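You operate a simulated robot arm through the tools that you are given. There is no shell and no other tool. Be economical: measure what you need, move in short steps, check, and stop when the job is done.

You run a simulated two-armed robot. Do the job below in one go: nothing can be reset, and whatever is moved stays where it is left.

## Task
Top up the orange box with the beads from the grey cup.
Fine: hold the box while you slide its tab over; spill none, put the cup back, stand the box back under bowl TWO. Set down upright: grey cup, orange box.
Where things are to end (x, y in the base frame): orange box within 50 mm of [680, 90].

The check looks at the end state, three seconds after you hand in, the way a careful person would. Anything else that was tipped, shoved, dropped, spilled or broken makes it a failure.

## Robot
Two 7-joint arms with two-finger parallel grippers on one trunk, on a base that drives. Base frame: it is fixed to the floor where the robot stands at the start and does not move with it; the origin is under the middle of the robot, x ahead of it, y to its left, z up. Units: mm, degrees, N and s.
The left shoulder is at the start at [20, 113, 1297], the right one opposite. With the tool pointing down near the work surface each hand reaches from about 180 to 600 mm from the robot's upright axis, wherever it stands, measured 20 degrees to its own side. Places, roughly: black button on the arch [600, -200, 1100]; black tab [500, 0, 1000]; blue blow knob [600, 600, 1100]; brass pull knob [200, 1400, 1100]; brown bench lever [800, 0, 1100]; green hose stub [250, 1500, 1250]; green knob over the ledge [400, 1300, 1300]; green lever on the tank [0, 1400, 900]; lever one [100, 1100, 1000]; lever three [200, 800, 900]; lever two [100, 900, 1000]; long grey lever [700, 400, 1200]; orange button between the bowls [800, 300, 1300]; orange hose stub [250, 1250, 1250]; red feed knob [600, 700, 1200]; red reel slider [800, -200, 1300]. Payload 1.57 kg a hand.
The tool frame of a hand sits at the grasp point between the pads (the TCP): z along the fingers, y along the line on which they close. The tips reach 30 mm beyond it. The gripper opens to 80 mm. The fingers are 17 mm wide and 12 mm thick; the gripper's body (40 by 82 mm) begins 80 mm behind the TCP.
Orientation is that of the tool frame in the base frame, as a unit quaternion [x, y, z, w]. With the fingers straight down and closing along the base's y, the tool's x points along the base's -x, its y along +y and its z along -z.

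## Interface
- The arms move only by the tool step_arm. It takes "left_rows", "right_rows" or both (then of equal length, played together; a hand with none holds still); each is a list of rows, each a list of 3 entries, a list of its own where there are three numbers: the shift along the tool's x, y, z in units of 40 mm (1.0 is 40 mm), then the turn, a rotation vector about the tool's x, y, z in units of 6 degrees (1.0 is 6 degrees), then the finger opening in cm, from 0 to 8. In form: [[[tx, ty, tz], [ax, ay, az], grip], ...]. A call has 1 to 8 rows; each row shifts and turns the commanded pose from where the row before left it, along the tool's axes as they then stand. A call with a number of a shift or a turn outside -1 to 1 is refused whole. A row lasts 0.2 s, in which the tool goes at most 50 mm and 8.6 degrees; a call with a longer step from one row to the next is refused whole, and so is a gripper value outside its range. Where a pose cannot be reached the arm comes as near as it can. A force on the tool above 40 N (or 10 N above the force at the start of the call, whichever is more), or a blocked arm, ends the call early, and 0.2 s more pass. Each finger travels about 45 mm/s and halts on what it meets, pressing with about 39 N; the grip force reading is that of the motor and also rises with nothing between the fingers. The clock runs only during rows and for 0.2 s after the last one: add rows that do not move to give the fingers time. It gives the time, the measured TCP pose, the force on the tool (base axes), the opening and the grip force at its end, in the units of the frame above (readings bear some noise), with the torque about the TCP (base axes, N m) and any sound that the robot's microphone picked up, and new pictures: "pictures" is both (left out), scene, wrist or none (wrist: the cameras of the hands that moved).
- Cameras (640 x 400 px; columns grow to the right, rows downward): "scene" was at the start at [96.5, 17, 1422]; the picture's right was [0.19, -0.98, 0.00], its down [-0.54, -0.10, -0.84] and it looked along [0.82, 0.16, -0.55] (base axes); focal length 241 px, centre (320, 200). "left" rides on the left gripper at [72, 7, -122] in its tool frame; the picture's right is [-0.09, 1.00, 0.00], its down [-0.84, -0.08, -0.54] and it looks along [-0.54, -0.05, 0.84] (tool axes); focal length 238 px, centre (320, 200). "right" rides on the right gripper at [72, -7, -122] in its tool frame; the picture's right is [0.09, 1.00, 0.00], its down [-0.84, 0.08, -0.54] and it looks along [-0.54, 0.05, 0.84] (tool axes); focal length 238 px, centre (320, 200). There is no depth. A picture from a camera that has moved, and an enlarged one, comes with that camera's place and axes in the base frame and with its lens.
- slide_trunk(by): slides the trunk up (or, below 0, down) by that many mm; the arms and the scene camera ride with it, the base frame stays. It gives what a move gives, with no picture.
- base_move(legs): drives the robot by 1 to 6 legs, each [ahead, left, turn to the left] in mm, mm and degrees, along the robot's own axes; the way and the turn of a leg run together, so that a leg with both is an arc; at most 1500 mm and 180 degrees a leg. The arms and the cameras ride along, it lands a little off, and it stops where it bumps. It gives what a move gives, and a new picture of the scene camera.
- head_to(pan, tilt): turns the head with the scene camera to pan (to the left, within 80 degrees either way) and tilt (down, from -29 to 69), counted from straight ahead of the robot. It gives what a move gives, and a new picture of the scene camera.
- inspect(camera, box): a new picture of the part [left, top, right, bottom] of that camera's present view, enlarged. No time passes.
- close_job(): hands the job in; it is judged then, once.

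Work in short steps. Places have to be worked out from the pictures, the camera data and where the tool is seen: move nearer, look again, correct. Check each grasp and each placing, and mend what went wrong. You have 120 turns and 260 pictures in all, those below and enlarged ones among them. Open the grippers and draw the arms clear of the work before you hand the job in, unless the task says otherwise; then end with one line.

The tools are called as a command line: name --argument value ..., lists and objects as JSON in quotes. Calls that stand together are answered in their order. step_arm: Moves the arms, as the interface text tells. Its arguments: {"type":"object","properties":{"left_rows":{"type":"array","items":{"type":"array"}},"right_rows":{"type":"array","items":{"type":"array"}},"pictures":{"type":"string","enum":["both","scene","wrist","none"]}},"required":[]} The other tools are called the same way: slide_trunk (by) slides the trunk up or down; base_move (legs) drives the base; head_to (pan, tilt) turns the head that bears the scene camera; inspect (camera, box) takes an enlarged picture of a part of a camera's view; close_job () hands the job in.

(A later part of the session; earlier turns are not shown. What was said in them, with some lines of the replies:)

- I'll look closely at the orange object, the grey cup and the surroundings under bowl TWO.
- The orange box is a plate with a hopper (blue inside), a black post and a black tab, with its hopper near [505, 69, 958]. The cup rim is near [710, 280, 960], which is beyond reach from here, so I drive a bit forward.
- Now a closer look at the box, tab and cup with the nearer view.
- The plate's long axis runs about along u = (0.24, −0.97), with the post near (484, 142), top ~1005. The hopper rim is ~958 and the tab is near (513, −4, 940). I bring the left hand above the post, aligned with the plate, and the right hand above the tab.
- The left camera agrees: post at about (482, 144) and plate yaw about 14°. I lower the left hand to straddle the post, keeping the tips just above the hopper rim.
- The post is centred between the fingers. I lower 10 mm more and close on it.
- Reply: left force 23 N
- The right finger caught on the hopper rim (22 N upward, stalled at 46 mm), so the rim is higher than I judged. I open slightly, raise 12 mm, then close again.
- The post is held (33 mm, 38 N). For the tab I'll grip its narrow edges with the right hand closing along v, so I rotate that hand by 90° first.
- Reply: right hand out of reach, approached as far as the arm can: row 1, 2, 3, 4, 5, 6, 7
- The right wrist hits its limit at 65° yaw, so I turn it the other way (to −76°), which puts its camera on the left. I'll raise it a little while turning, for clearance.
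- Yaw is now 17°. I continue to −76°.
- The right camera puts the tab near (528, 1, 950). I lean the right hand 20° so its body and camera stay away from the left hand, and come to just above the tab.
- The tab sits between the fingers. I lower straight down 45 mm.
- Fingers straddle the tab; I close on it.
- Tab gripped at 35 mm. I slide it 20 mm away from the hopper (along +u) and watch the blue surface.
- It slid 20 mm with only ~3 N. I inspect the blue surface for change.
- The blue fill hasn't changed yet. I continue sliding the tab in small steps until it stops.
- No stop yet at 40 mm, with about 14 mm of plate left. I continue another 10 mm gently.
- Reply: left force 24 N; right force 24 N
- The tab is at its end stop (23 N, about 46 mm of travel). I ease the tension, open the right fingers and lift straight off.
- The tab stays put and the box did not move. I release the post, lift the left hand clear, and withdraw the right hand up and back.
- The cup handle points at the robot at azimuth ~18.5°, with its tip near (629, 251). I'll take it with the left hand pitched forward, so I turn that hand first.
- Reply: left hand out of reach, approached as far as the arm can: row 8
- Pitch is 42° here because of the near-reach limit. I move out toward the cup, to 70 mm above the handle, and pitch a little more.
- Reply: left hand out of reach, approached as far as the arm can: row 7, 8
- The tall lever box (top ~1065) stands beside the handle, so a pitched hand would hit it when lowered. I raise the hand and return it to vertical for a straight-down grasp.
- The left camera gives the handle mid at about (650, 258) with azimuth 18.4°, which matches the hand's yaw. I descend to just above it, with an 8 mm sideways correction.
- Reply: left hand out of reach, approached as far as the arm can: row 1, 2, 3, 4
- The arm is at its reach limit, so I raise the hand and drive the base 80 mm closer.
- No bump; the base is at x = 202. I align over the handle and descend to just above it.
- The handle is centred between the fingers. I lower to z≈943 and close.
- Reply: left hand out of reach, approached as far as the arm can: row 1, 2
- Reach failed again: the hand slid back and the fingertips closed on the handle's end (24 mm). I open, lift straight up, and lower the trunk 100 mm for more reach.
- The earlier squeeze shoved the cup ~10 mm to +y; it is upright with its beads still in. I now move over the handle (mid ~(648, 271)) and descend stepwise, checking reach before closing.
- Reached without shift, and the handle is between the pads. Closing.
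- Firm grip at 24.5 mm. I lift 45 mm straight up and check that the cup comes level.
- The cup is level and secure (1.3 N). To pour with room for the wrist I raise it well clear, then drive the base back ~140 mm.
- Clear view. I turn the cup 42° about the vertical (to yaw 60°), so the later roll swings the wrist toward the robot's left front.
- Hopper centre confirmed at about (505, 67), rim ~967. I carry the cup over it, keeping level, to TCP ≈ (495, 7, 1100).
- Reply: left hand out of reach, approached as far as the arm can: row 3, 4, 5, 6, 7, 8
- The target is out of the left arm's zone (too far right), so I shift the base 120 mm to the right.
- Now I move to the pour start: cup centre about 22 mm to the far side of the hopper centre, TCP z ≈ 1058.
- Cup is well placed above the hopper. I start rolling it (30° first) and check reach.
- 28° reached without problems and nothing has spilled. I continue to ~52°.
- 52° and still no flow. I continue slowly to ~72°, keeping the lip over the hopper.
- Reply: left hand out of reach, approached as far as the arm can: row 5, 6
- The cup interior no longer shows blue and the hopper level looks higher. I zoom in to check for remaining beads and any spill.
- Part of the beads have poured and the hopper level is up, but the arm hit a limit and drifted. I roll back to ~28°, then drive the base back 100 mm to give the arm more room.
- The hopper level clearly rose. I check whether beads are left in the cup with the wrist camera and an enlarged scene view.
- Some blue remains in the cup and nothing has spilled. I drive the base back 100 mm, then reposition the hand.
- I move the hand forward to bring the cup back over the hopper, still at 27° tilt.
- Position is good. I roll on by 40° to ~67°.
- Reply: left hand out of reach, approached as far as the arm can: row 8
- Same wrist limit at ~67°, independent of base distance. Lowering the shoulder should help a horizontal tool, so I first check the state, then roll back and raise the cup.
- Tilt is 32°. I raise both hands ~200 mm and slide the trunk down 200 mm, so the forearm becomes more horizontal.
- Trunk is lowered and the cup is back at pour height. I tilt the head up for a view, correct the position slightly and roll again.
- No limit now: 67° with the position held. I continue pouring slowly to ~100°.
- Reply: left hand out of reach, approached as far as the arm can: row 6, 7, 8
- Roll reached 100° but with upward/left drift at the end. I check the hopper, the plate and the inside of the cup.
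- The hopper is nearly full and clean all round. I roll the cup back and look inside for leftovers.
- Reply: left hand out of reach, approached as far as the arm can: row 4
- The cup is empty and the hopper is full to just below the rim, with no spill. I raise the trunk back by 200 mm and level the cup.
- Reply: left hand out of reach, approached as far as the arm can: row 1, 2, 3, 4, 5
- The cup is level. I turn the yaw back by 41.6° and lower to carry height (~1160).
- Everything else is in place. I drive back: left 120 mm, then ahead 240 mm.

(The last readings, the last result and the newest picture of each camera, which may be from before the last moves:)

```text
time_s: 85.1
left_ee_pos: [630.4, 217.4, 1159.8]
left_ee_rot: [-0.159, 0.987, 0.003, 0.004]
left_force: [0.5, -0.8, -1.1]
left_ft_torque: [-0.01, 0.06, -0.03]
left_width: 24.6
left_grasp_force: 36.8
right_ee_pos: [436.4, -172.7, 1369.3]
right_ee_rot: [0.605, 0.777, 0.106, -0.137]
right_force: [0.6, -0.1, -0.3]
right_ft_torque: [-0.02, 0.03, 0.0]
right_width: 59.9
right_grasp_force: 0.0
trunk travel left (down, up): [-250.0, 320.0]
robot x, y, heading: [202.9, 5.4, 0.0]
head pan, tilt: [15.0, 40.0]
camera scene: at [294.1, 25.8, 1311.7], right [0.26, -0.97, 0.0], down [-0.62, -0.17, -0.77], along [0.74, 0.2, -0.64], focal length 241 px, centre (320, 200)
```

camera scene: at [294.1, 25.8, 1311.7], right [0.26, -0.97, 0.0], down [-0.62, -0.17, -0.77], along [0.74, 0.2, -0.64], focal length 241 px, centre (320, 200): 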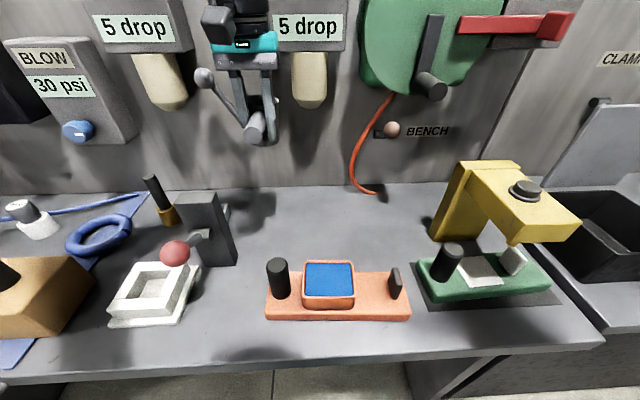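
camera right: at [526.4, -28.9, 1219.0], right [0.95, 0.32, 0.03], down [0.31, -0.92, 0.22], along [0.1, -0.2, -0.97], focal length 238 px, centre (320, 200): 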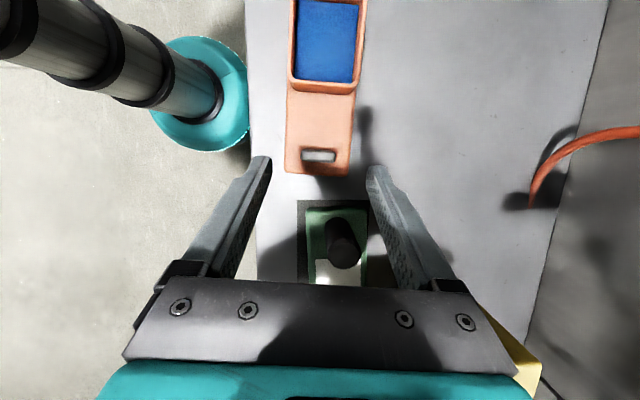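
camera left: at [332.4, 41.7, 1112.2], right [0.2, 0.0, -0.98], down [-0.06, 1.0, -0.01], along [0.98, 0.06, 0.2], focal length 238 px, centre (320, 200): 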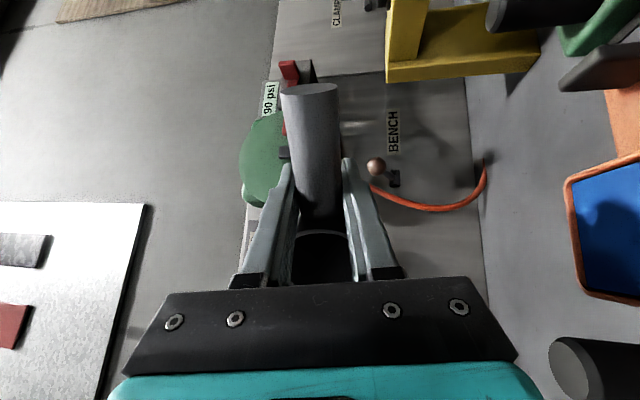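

I move over the cup's original spot (TCP target ≈ (649, 260.5)) and lower to ~1000.

step_arm --left_rows '[[[-0.39, 0.435, 0], [0, 0, 0], 1.5], [[-0.39, 0.435, 0], [0, 0, 0], 1.5], [[0, 0, 0.8], [0, 0, 0], 1.5], [[0, 0, 0.8], [0, 0, 0], 1.5], [[0, 0, 0.8], [0, 0, 0], 1.5], [[0, 0, 0.8], [0, 0, 0], 1.5], [[0, 0, 0.8], [0, 0, 0], 1.5], [[0, 0, 0], [0, 0, 0], 1.5]]'

```text
time_s: 86.9
left_ee_pos: [649.2, 261.4, 1001.9]
left_ee_rot: [-0.16, 0.987, 0.003, 0.005]
left_force: [-0.1, 0.3, -0.6]
left_ft_torque: [-0.02, 0.05, 0.03]
left_width: 25.0
left_grasp_force: 36.6
right_ee_pos: [434.4, -173.3, 1372.9]
right_ee_rot: [0.605, 0.777, 0.107, -0.137]
right_force: [-0.4, -0.2, -0.5]
right_ft_torque: [0.0, 0.0, -0.03]
right_width: 60.1
right_grasp_force: 0.1
trunk travel left (down, up): [-250.0, 320.0]
robot x, y, heading: [202.0, 3.7, -0.0]
head pan, tilt: [15.0, 40.0]
camera scene: at [293.2, 25.7, 1311.9], right [0.26, -0.97, 0.0], down [-0.62, -0.17, -0.77], along [0.74, 0.2, -0.64], focal length 241 px, centre (320, 200)
camera left: at [576.4, 243.0, 1120.9], right [-0.23, 0.97, 0.01], down [0.81, 0.19, 0.55], along [0.53, 0.13, -0.84], focal length 238 px, centre (320, 200)
```

scene: 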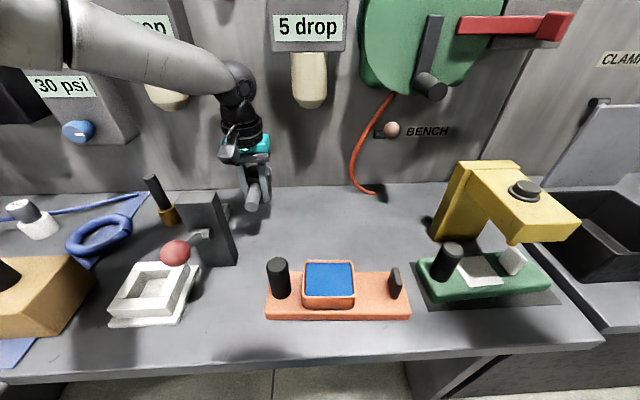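
left: 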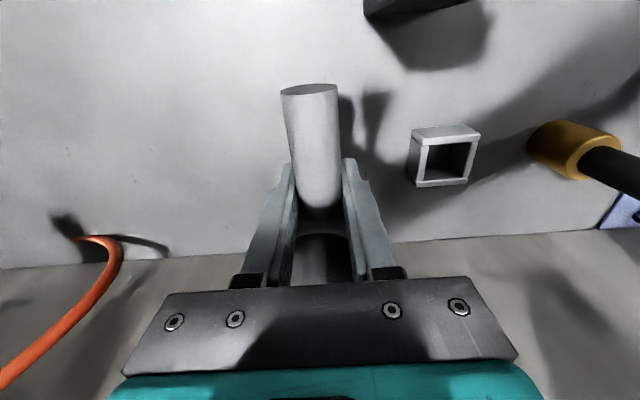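

In the wrist view the handle looks shifted in the grip compared with before. I zoom in to check the cup's attitude before setting it down.

inspect --camera "scene" --box '[200, 120, 310, 220]'

inspect --camera "left" --box '[240, 70, 400, 290]'

```text
4.00 times, centred on (255, 170) of scene
camera zoom: at [293.2, 25.7, 1311.9], right [0.26, -0.97, 0.0], down [-0.62, -0.17, -0.77], along [0.74, 0.2, -0.64], focal length 965 px, centre (580, 320)
```

zoom: 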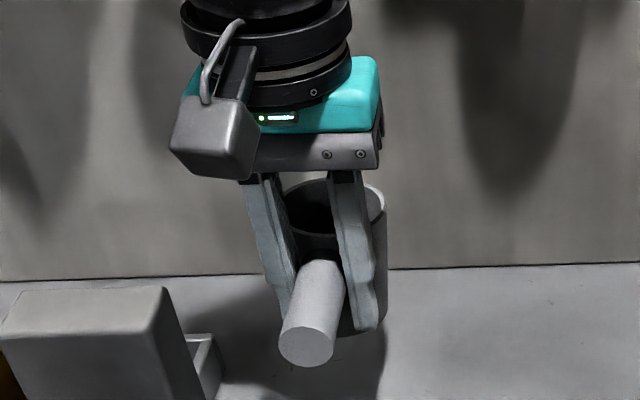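

```text
1.82 times, centred on (320, 180) of left
camera zoom: at [576.4, 243.0, 1120.9], right [-0.23, 0.97, 0.01], down [0.81, 0.19, 0.55], along [0.53, 0.13, -0.84], focal length 433 px, centre (320, 236)
```

zoom: 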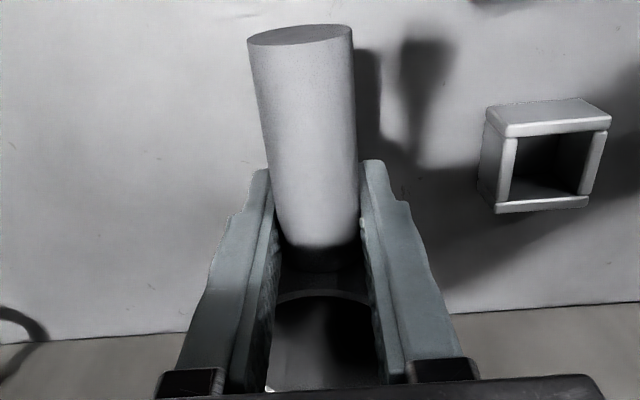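

The cup is upright but slid ~21 mm along its handle toward the fingers. So the TCP must be ~21 mm further along the handle, at (669, 267); I drive the base 20 mm ahead for this.

base_move --legs '[[20, 0, 0]]'

```text
time_s: 87.7
left_ee_pos: [669.0, 261.3, 1000.0]
left_ee_rot: [-0.16, 0.987, 0.003, 0.004]
left_force: [0.2, 0.0, -1.1]
left_ft_torque: [-0.01, 0.06, 0.0]
left_width: 25.0
left_grasp_force: 36.2
right_ee_pos: [457.2, -172.6, 1371.5]
right_ee_rot: [0.605, 0.777, 0.106, -0.137]
right_force: [0.3, 0.7, 0.0]
right_ft_torque: [-0.01, 0.08, -0.01]
right_width: 59.6
right_grasp_force: 0.1
trunk travel left (down, up): [-250.0, 320.0]
robot x, y, heading: [223.4, 2.0, 0.1]
head pan, tilt: [15.0, 40.0]
camera scene: at [314.6, 25.8, 1311.7], right [0.26, -0.97, 0.0], down [-0.62, -0.17, -0.77], along [0.74, 0.2, -0.64], focal length 241 px, centre (320, 200)
```

scene: 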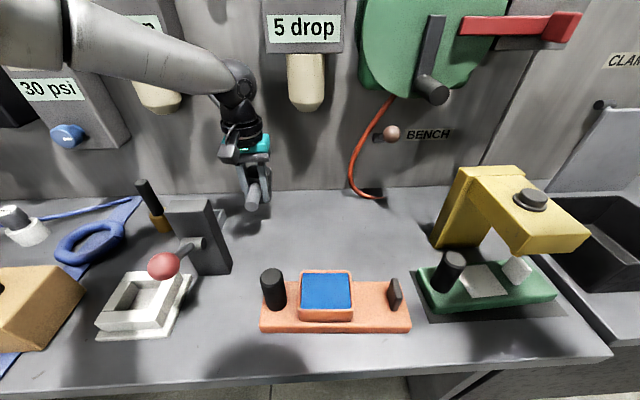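

I shift 6 mm left and lower to z≈952.

step_arm --left_rows '[[[-0.05, 0.14, 0], [0, 0, 0], 1.5], [[0, 0, 0.6], [0, 0, 0], 1.5], [[0, 0, 0.6], [0, 0, 0], 1.5], [[0, 0, 0], [0, 0, 0], 1.5]]' --pictures "none"

inspect --camera "scene" --box '[190, 120, 310, 230]'

```text
time_s: 88.7
left_ee_pos: [669.4, 267.2, 955.0]
left_ee_rot: [-0.16, 0.987, 0.003, 0.005]
left_force: [0.1, 0.1, -0.2]
left_ft_torque: [-0.02, 0.04, -0.01]
left_width: 24.8
left_grasp_force: 36.2
right_ee_pos: [455.0, -174.0, 1370.3]
right_ee_rot: [0.606, 0.777, 0.107, -0.137]
right_force: [0.0, -0.2, -0.5]
right_ft_torque: [-0.03, 0.03, 0.03]
right_width: 60.1
right_grasp_force: 0.0
trunk travel left (down, up): [-250.0, 320.0]
robot x, y, heading: [220.2, 1.1, 0.3]
head pan, tilt: [15.0, 40.0]
```

```text
3.64 times, centred on (250, 175) of scene
camera zoom: at [313.2, 25.7, 1311.8], right [0.26, -0.97, 0.0], down [-0.62, -0.17, -0.77], along [0.74, 0.2, -0.64], focal length 877 px, centre (574, 291)
```

zoom: 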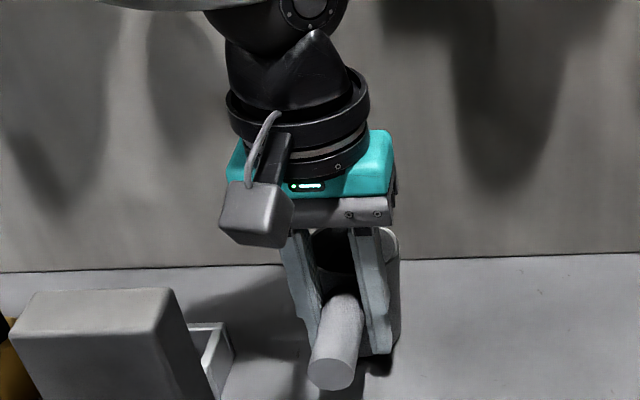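

Now I lower in ~3 mm steps and watch for contact.

step_arm --left_rows '[[[0, 0, 0.08], [0, 0, 0], 1.5], [[0, 0, 0.08], [0, 0, 0], 1.5], [[0, 0, 0.06], [0, 0, 0], 1.5], [[0, 0, 0], [0, 0, 0], 1.5]]' --pictures "none"

```text
time_s: 89.7
left_ee_pos: [669.8, 267.5, 946.6]
left_ee_rot: [-0.16, 0.987, 0.003, 0.007]
left_force: [-1.2, 4.2, 13.5]
left_ft_torque: [0.05, -0.65, 0.25]
left_width: 24.7
left_grasp_force: 36.2
right_ee_pos: [454.6, -172.6, 1371.7]
right_ee_rot: [0.605, 0.777, 0.107, -0.136]
right_force: [-0.8, -1.0, 0.1]
right_ft_torque: [-0.02, 0.0, 0.02]
right_width: 60.0
right_grasp_force: 0.1
trunk travel left (down, up): [-250.0, 320.0]
robot x, y, heading: [220.5, 5.5, 0.2]
head pan, tilt: [15.0, 40.0]
```

Contact with the bench (13 N). I ease up 1 mm and release slowly.

step_arm --left_rows '[[[0, 0, -0.03], [0, 0, 0], 1.5], [[0, 0, 0], [0, 0, 0], 2.8], [[0, 0, 0], [0, 0, 0], 3.5], [[0, 0, 0], [0, 0, 0], 5], [[0, 0, 0], [0, 0, 0], 6], [[0, 0, 0], [0, 0, 0], 6]]'

inspect --camera "scene" --box '[190, 120, 310, 230]'

```text
time_s: 91.1
left_ee_pos: [668.7, 267.4, 946.8]
left_ee_rot: [-0.16, 0.987, 0.003, 0.005]
left_force: [0.9, -0.1, -0.3]
left_ft_torque: [0.0, 0.01, -0.04]
left_width: 60.2
left_grasp_force: 0.2
right_ee_pos: [455.3, -172.3, 1371.5]
right_ee_rot: [0.606, 0.776, 0.107, -0.137]
right_force: [-0.2, -0.5, 0.5]
right_ft_torque: [0.0, -0.02, 0.02]
right_width: 60.1
right_grasp_force: 0.1
trunk travel left (down, up): [-250.0, 320.0]
robot x, y, heading: [219.6, 7.0, -0.1]
head pan, tilt: [15.0, 40.0]
camera scene: at [313.3, 25.8, 1311.8], right [0.26, -0.97, 0.0], down [-0.62, -0.17, -0.77], along [0.74, 0.2, -0.64], focal length 241 px, centre (320, 200)
camera left: at [597.2, 249.4, 1065.9], right [-0.23, 0.97, 0.01], down [0.81, 0.19, 0.55], along [0.53, 0.13, -0.84], focal length 238 px, centre (320, 200)
```

scene: 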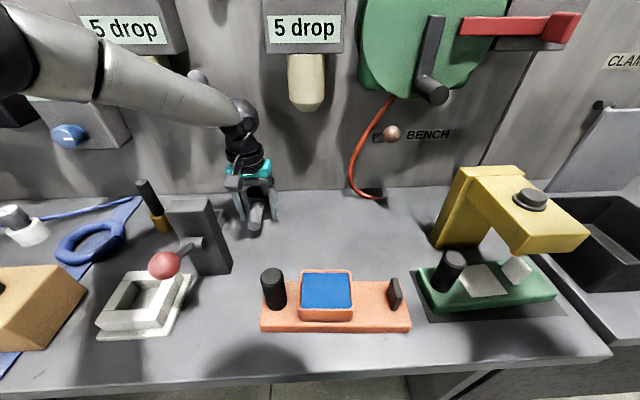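
left: 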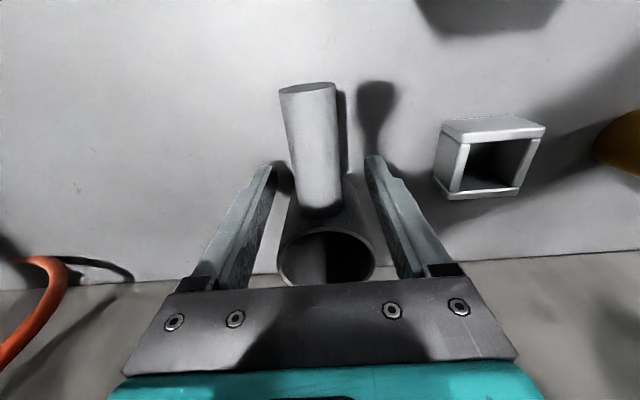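

```text
3.64 times, centred on (250, 175) of scene
camera zoom: at [313.3, 25.8, 1311.8], right [0.26, -0.97, 0.0], down [-0.62, -0.17, -0.77], along [0.74, 0.2, -0.64], focal length 877 px, centre (574, 291)
```

zoom: 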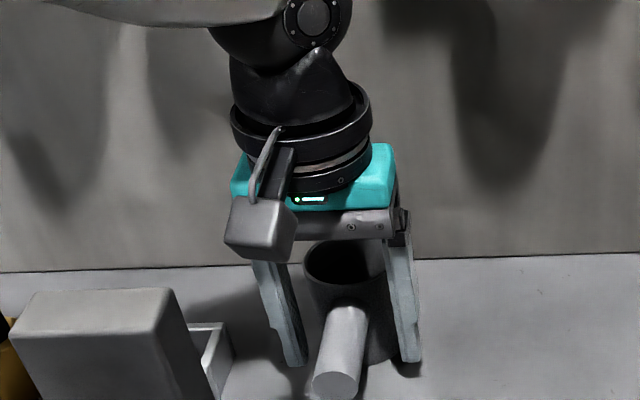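

The cup stands upright, empty, at its place. I lift the hand straight up and check its position.

step_arm --left_rows '[[[0.05, 0, -0.4], [0, 0, 0], 6], [[0, 0, -0.8], [0, 0, 0], 6], [[0, 0, -0.9], [0, 0, 0], 6], [[0, 0, -0.9], [0, 0, 0], 6], [[0, 0, -0.9], [0, 0, 0], 6], [[0, 0, -0.9], [0, 0, 0], 6]]'

```text
time_s: 92.5
left_ee_pos: [665.3, 263.9, 1138.4]
left_ee_rot: [-0.158, 0.987, 0.003, 0.004]
left_force: [-0.1, -0.4, 0.2]
left_ft_torque: [0.02, 0.02, 0.0]
left_width: 59.8
left_grasp_force: 0.0
right_ee_pos: [454.9, -172.9, 1372.2]
right_ee_rot: [0.606, 0.777, 0.107, -0.137]
right_force: [0.1, -0.7, -0.2]
right_ft_torque: [0.01, -0.02, 0.0]
right_width: 60.1
right_grasp_force: 0.1
trunk travel left (down, up): [-250.0, 320.0]
robot x, y, heading: [224.2, 1.1, 0.1]
head pan, tilt: [15.0, 40.0]
camera scene: at [313.1, 25.5, 1311.9], right [0.26, -0.97, 0.0], down [-0.62, -0.17, -0.77], along [0.74, 0.2, -0.64], focal length 241 px, centre (320, 200)
camera left: at [594.1, 247.4, 1258.1], right [-0.23, 0.97, 0.01], down [0.81, 0.19, 0.55], along [0.53, 0.13, -0.84], focal length 238 px, centre (320, 200)
```

scene: 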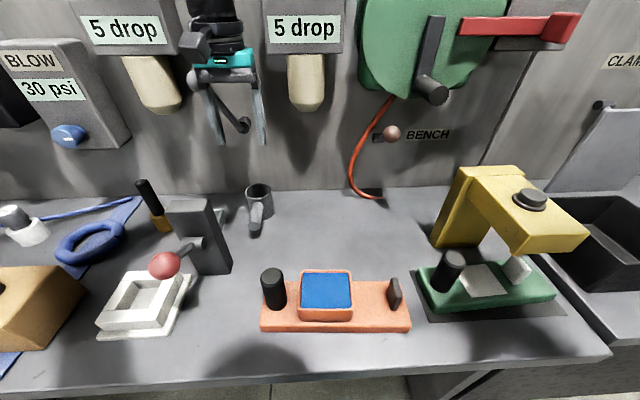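
left: 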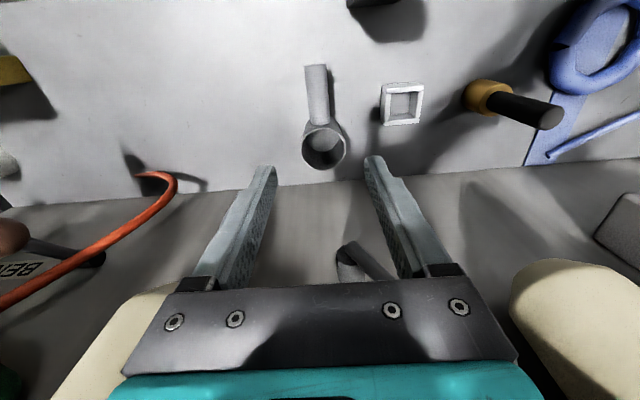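

The cup is back within a few mm of its original place. Next I move the left hand over the box's post.

step_arm --left_rows '[[[0.68, -0.18, 0], [0, 0, 0], 6], [[0.76, -0.2, 0], [0, 0, 0], 6], [[0.76, -0.2, 0], [0, 0, 0], 6], [[0.76, -0.2, 0], [0, 0, 0], 6], [[0.76, -0.2, 0], [0, 0, 0], 6], [[0.76, -0.2, 0], [0, 0, 0], 6], [[0.76, -0.2, 0], [0, 0, 0], 6], [[0, 0, 0], [0, 0, 0.7], 6]]'

```text
time_s: 94.3
left_ee_pos: [483.6, 146.4, 1134.5]
left_ee_rot: [-0.124, 0.992, 0.003, 0.005]
left_force: [0.3, 0.1, 0.0]
left_ft_torque: [-0.01, 0.02, -0.06]
left_width: 59.8
left_grasp_force: 0.0
right_ee_pos: [455.4, -173.1, 1373.0]
right_ee_rot: [0.606, 0.777, 0.107, -0.137]
right_force: [0.6, -0.6, -0.1]
right_ft_torque: [0.05, 0.01, -0.02]
right_width: 60.1
right_grasp_force: 0.1
trunk travel left (down, up): [-250.0, 320.0]
robot x, y, heading: [218.9, 2.8, 0.1]
head pan, tilt: [15.0, 40.0]
camera scene: at [313.5, 26.0, 1311.8], right [0.26, -0.97, 0.0], down [-0.62, -0.17, -0.77], along [0.74, 0.2, -0.64], focal length 241 px, centre (320, 200)
camera left: at [410.9, 133.8, 1255.0], right [-0.15, 0.99, 0.01], down [0.83, 0.13, 0.55], along [0.54, 0.09, -0.84], focal length 238 px, centre (320, 200)
```

scene: 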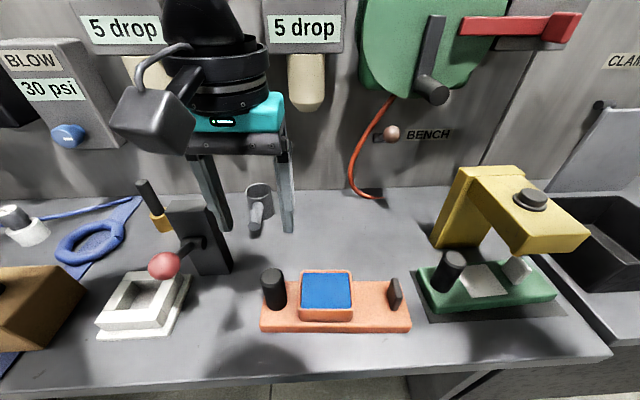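
left: 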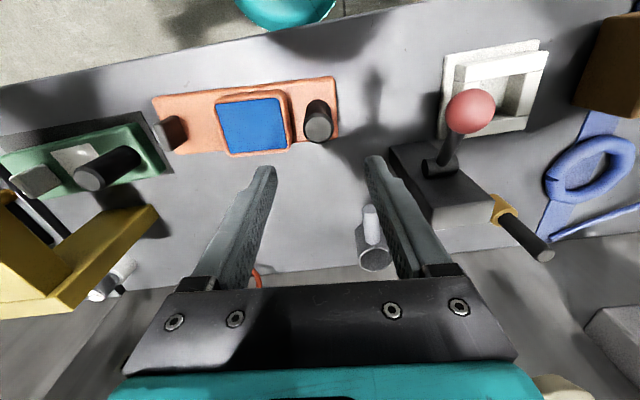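

The post is still at (481, 144). I descend to grip height 1009 and close.

step_arm --left_rows '[[[0.07, -0.05, 0.8], [0, 0, 0], 5.6], [[0, 0, 0.8], [0, 0, 0], 5.6], [[0, 0, 0.8], [0, 0, 0], 5.6], [[0, 0, 0.72], [0, 0, 0], 5.4], [[0, 0, 0], [0, 0, 0], 4], [[0, 0, 0], [0, 0, 0], 2.5], [[0, 0, 0], [0, 0, 0], 2], [[0, 0, 0], [0, 0, 0], 2]]'

```text
time_s: 96.1
left_ee_pos: [482.7, 145.7, 1008.7]
left_ee_rot: [-0.123, 0.992, 0.003, 0.005]
left_force: [0.3, -1.1, 0.4]
left_ft_torque: [-0.2, -0.08, -0.15]
left_width: 33.3
left_grasp_force: 36.7
right_ee_pos: [454.9, -172.6, 1371.3]
right_ee_rot: [0.605, 0.777, 0.107, -0.137]
right_force: [0.1, 1.0, 0.1]
right_ft_torque: [-0.02, 0.03, -0.01]
right_width: 60.0
right_grasp_force: 0.0
trunk travel left (down, up): [-250.0, 320.0]
robot x, y, heading: [219.9, -1.0, 0.2]
head pan, tilt: [15.0, 40.0]
camera scene: at [313.3, 25.7, 1311.8], right [0.26, -0.97, 0.0], down [-0.62, -0.17, -0.77], along [0.74, 0.2, -0.64], focal length 241 px, centre (320, 200)
camera left: at [410.0, 132.6, 1129.5], right [-0.15, 0.99, 0.01], down [0.83, 0.13, 0.55], along [0.54, 0.09, -0.84], focal length 238 px, centre (320, 200)
```

scene: 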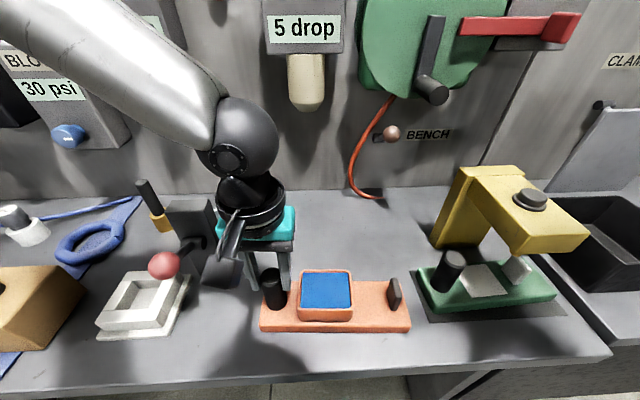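
left: 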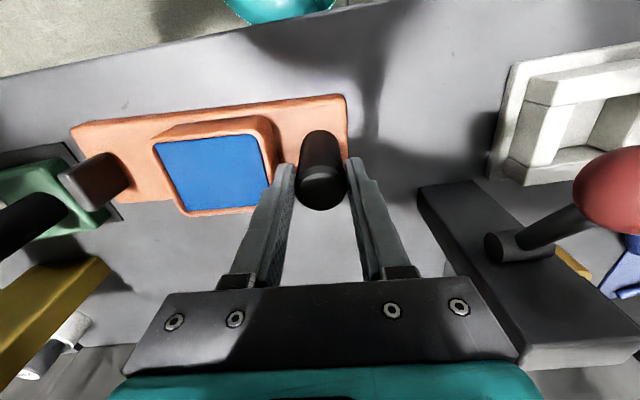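

Gripped (33 mm, 37 N). I slide the box slowly along the bench toward the target, starting with ~30 mm.

step_arm --left_rows '[[[-0.08, -0.007, 0], [0, 0, 0], 2], [[-0.16, -0.014, 0], [0, 0, 0], 2], [[-0.2, -0.017, 0], [0, 0, 0], 2], [[-0.2, -0.017, 0], [0, 0, 0], 2], [[-0.12, -0.01, 0], [0, 0, 0], 2]]'

inspect --camera "scene" --box '[240, 230, 430, 345]'

```text
time_s: 97.3
left_ee_pos: [512.7, 150.1, 1010.0]
left_ee_rot: [-0.123, 0.992, 0.005, 0.004]
left_force: [0.5, -0.1, 0.1]
left_ft_torque: [0.17, 0.04, 0.0]
left_width: 32.8
left_grasp_force: 38.9
right_ee_pos: [455.5, -173.1, 1368.9]
right_ee_rot: [0.606, 0.776, 0.107, -0.137]
right_force: [-0.5, 0.3, 0.1]
right_ft_torque: [0.0, -0.02, 0.0]
right_width: 59.8
right_grasp_force: 0.0
trunk travel left (down, up): [-250.0, 320.0]
robot x, y, heading: [220.5, 3.4, -0.2]
head pan, tilt: [15.0, 40.0]
camera scene: at [313.5, 25.8, 1311.8], right [0.26, -0.97, 0.0], down [-0.62, -0.17, -0.77], along [0.74, 0.2, -0.64], focal length 241 px, centre (320, 200)
camera left: at [440.4, 137.6, 1130.6], right [-0.16, 0.99, 0.01], down [0.83, 0.13, 0.55], along [0.54, 0.09, -0.84], focal length 238 px, centre (320, 200)
```

scene: 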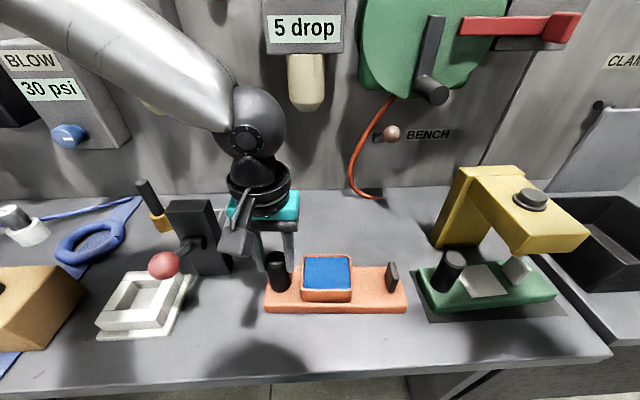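
left: 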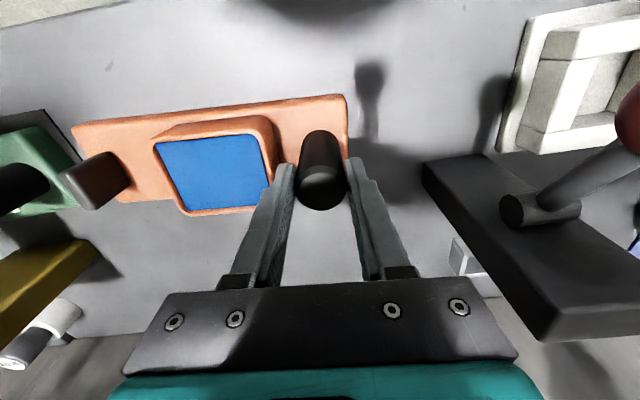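

```text
3.37 times, centred on (335, 288) of scene
camera zoom: at [313.5, 25.8, 1311.8], right [0.26, -0.97, 0.0], down [-0.62, -0.17, -0.77], along [0.74, 0.2, -0.64], focal length 812 px, centre (270, -95)
```

zoom: 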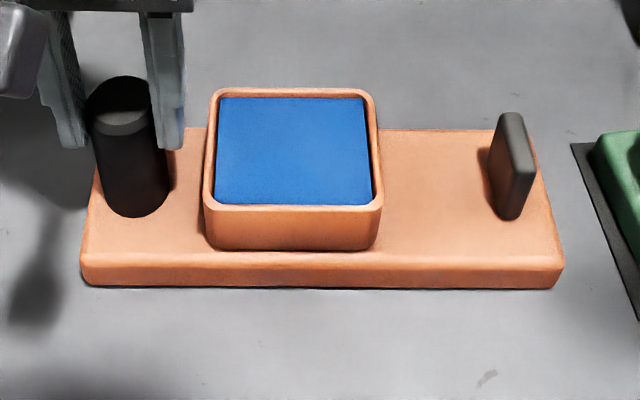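

The box follows without tilt and with no spill. I continue 75 mm.

step_arm --left_rows '[[[-0.12, -0.01, 0], [0, 0, 0], 2], [[-0.22, -0.018, 0], [0, 0, 0], 2], [[-0.25, -0.02, 0], [0, 0, 0], 2], [[-0.25, -0.02, 0], [0, 0, 0], 2], [[-0.25, -0.02, 0], [0, 0, 0], 2], [[-0.25, -0.02, 0], [0, 0, 0], 2], [[-0.25, -0.02, 0], [0, 0, 0], 2], [[-0.16, -0.013, 0], [0, 0, 0], 2]]' --pictures "scene"

```text
time_s: 99.1
left_ee_pos: [583.4, 161.9, 1011.1]
left_ee_rot: [-0.123, 0.992, 0.003, 0.004]
left_force: [0.2, 0.6, -2.0]
left_ft_torque: [0.2, 0.06, -0.03]
left_width: 33.0
left_grasp_force: 39.4
right_ee_pos: [456.4, -172.7, 1371.0]
right_ee_rot: [0.605, 0.777, 0.107, -0.137]
right_force: [-0.2, 0.3, 0.0]
right_ft_torque: [-0.03, 0.01, -0.03]
right_width: 60.5
right_grasp_force: 0.0
trunk travel left (down, up): [-250.0, 320.0]
robot x, y, heading: [223.0, 4.6, -0.0]
head pan, tilt: [15.0, 40.0]
camera scene: at [313.5, 25.8, 1311.8], right [0.26, -0.97, 0.0], down [-0.62, -0.17, -0.77], along [0.74, 0.2, -0.64], focal length 241 px, centre (320, 200)
```

scene: 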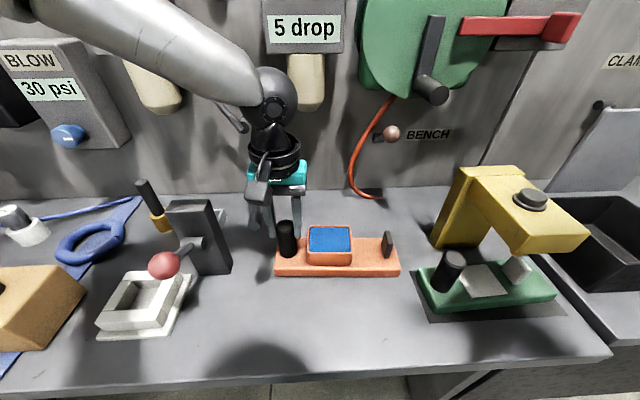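

Halfway and steady. I continue the last ~72 mm.

step_arm --left_rows '[[[-0.12, -0.01, 0.01], [0, 0, 0], 2], [[-0.22, -0.018, 0.01], [0, 0, 0], 2], [[-0.26, -0.02, 0.01], [0, 0, 0], 2], [[-0.26, -0.02, 0.01], [0, 0, 0], 2], [[-0.26, -0.02, 0], [0, 0, 0], 2], [[-0.26, -0.02, 0], [0, 0, 0], 2], [[-0.26, -0.02, 0], [0, 0, 0], 2], [[-0.16, -0.013, 0], [0, 0, 0], 2]]'

inspect --camera "scene" --box '[230, 170, 420, 285]'

```text
time_s: 100.9
left_ee_pos: [654.5, 174.2, 1010.8]
left_ee_rot: [-0.123, 0.992, 0.002, 0.004]
left_force: [-1.3, 0.6, -2.2]
left_ft_torque: [0.01, -0.03, -0.09]
left_width: 32.8
left_grasp_force: 39.0
right_ee_pos: [455.5, -172.7, 1371.7]
right_ee_rot: [0.605, 0.777, 0.106, -0.137]
right_force: [0.0, -0.1, 0.1]
right_ft_torque: [0.0, 0.0, 0.02]
right_width: 60.0
right_grasp_force: 0.0
trunk travel left (down, up): [-250.0, 320.0]
robot x, y, heading: [221.0, 5.1, 0.1]
head pan, tilt: [15.0, 40.0]
camera scene: at [313.3, 25.8, 1311.8], right [0.26, -0.97, 0.0], down [-0.62, -0.17, -0.77], along [0.74, 0.2, -0.64], focal length 241 px, centre (320, 200)
camera left: at [580.6, 161.1, 1130.5], right [-0.15, 0.99, 0.01], down [0.83, 0.13, 0.55], along [0.54, 0.09, -0.84], focal length 238 px, centre (320, 200)
```

scene: 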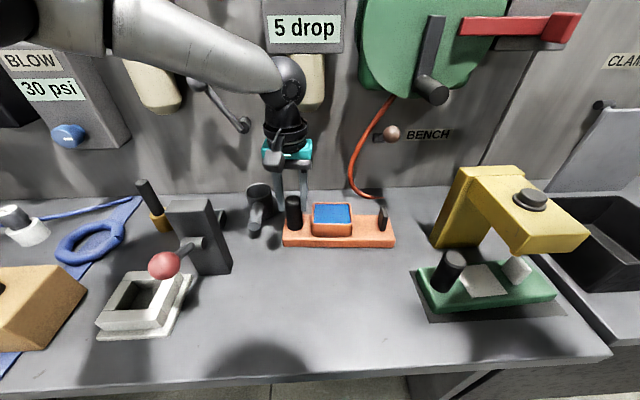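
left: 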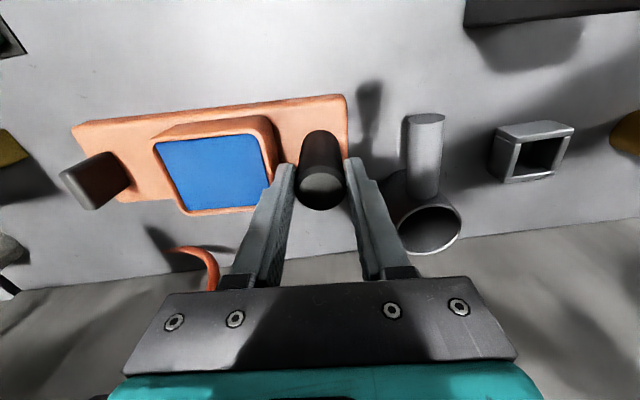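

```text
3.37 times, centred on (325, 228) of scene
camera zoom: at [313.3, 25.8, 1311.8], right [0.26, -0.97, 0.0], down [-0.62, -0.17, -0.77], along [0.74, 0.2, -0.64], focal length 812 px, centre (303, 107)
```

zoom: 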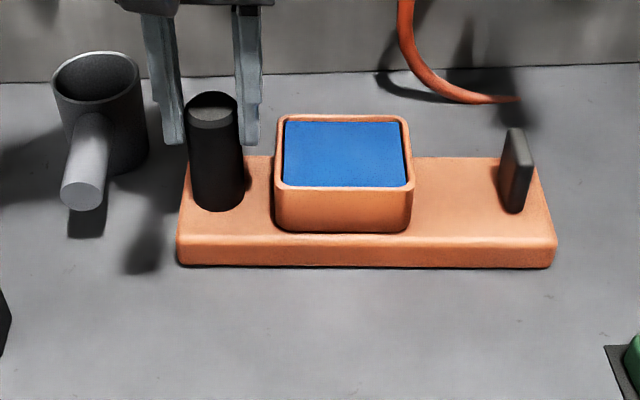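

The box is at target (hopper ≈ (675, 97), plate centre ≈ (680, 82)). I lower the grip ~1.5 mm to take off any lift, then release and rise.

step_arm --left_rows '[[[0, 0, 0.04], [0, 0, 0], 2], [[0, 0, 0], [0, 0, 0], 3.5], [[0, 0, 0], [0, 0, 0], 5], [[0, 0, 0], [0, 0, 0], 5.2], [[0, 0, -0.4], [0, 0, 0], 5.2], [[0, 0, -0.9], [0, 0, 0], 5.2], [[0, 0, -0.9], [0, 0, 0], 5.2], [[0, 0, -0.9], [0, 0, 0], 5.2]]'

```text
time_s: 102.7
left_ee_pos: [652.8, 173.2, 1131.9]
left_ee_rot: [-0.123, 0.992, 0.004, 0.004]
left_force: [-0.9, -0.2, 0.0]
left_ft_torque: [0.03, 0.01, -0.01]
left_width: 51.9
left_grasp_force: 0.1
right_ee_pos: [455.2, -173.8, 1371.7]
right_ee_rot: [0.605, 0.777, 0.107, -0.137]
right_force: [0.4, -0.1, -1.1]
right_ft_torque: [-0.04, -0.02, 0.0]
right_width: 59.9
right_grasp_force: 0.1
trunk travel left (down, up): [-250.0, 320.0]
robot x, y, heading: [222.8, 3.7, -0.1]
head pan, tilt: [15.0, 40.0]
camera scene: at [313.0, 25.7, 1311.9], right [0.26, -0.97, 0.0], down [-0.62, -0.17, -0.77], along [0.74, 0.2, -0.64], focal length 241 px, centre (320, 200)
camera left: at [579.4, 159.9, 1253.2], right [-0.15, 0.99, 0.01], down [0.83, 0.13, 0.55], along [0.54, 0.09, -0.84], focal length 238 px, centre (320, 200)
```

scene: 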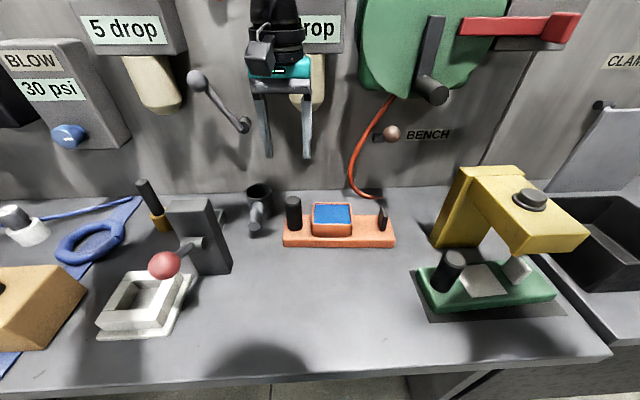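
left: 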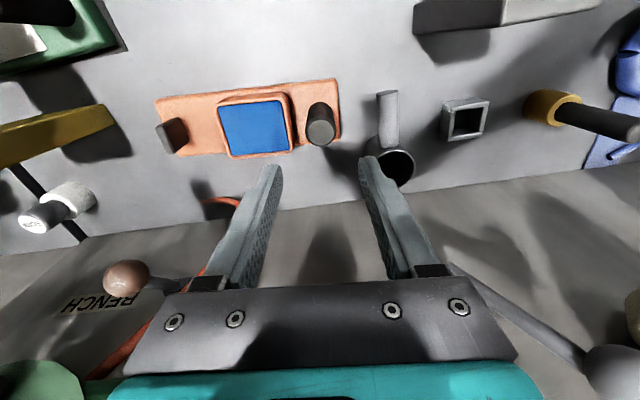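

Box and cup both stand upright. I draw the left hand back and up, open both grippers, and take a last look.

step_arm --left_rows '[[[0.4, 0, -0.8], [0, 0, 0], 6], [[0.6, 0, -0.6], [0, 0, 0], 8], [[0.9, 0, -0.2], [0, 0, 0], 8], [[0.9, 0, 0], [0, 0, 0], 8], [[0.9, 0, 0], [0, 0, 0], 8]]' --right_rows '[[[0, 0, 0], [0, 0, 0], 7], [[0, 0, 0], [0, 0, 0], 8], [[0, 0, 0], [0, 0, 0], 8], [[0, 0, 0], [0, 0, 0], 8], [[0, 0, 0], [0, 0, 0], 8]]' --pictures "scene"

inspect --camera "scene" --box '[230, 165, 420, 280]'

```text
time_s: 103.9
left_ee_pos: [507.2, 136.6, 1195.2]
left_ee_rot: [-0.124, 0.992, 0.003, 0.005]
left_force: [0.5, 0.3, -0.1]
left_ft_torque: [0.0, 0.0, -0.01]
left_width: 79.9
left_grasp_force: 0.0
right_ee_pos: [454.2, -173.5, 1372.4]
right_ee_rot: [0.606, 0.776, 0.108, -0.138]
right_force: [0.3, -0.3, 0.4]
right_ft_torque: [0.01, -0.02, 0.0]
right_width: 79.8
right_grasp_force: 0.0
trunk travel left (down, up): [-250.0, 320.0]
robot x, y, heading: [223.4, 4.6, -0.2]
head pan, tilt: [15.0, 40.0]
camera scene: at [312.5, 25.6, 1311.9], right [0.26, -0.97, 0.0], down [-0.62, -0.17, -0.77], along [0.74, 0.2, -0.64], focal length 241 px, centre (320, 200)
```

scene: 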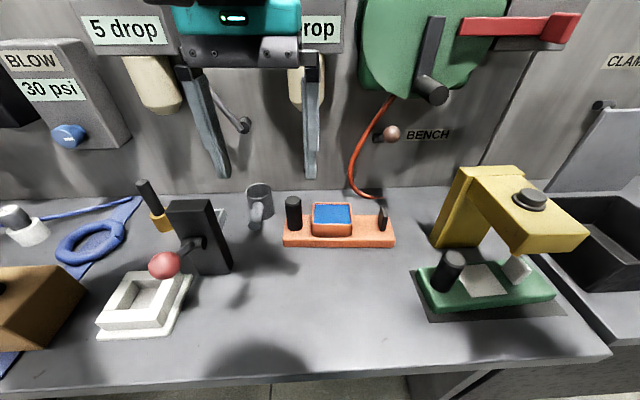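

```text
3.37 times, centred on (325, 222) of scene
camera zoom: at [312.5, 25.6, 1311.9], right [0.26, -0.97, 0.0], down [-0.62, -0.17, -0.77], along [0.74, 0.2, -0.64], focal length 812 px, centre (303, 124)
```

zoom: 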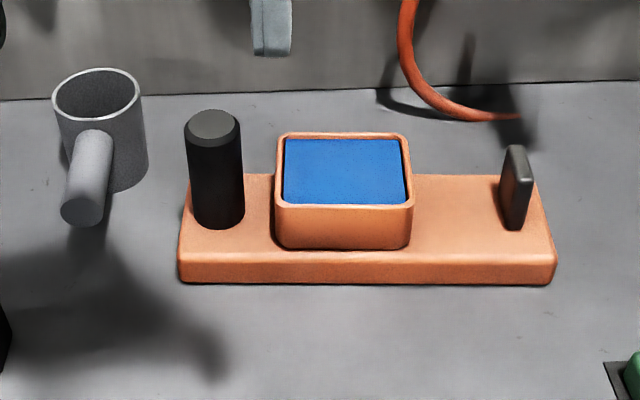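

The last view shows the box filled and upright at its target with the tab over, the cup empty and upright at its place, no beads on the bench, and the arms clear. I hand in.

close_job

```text
The job is handed in.
```

The orange box is topped up with all the beads from the grey cup, its tab is slid over to the stop, and it stands upright at about (680, 85), under bowl TWO; the cup is back upright within about 10 mm of its original spot, nothing spilled, and the job is handed in.
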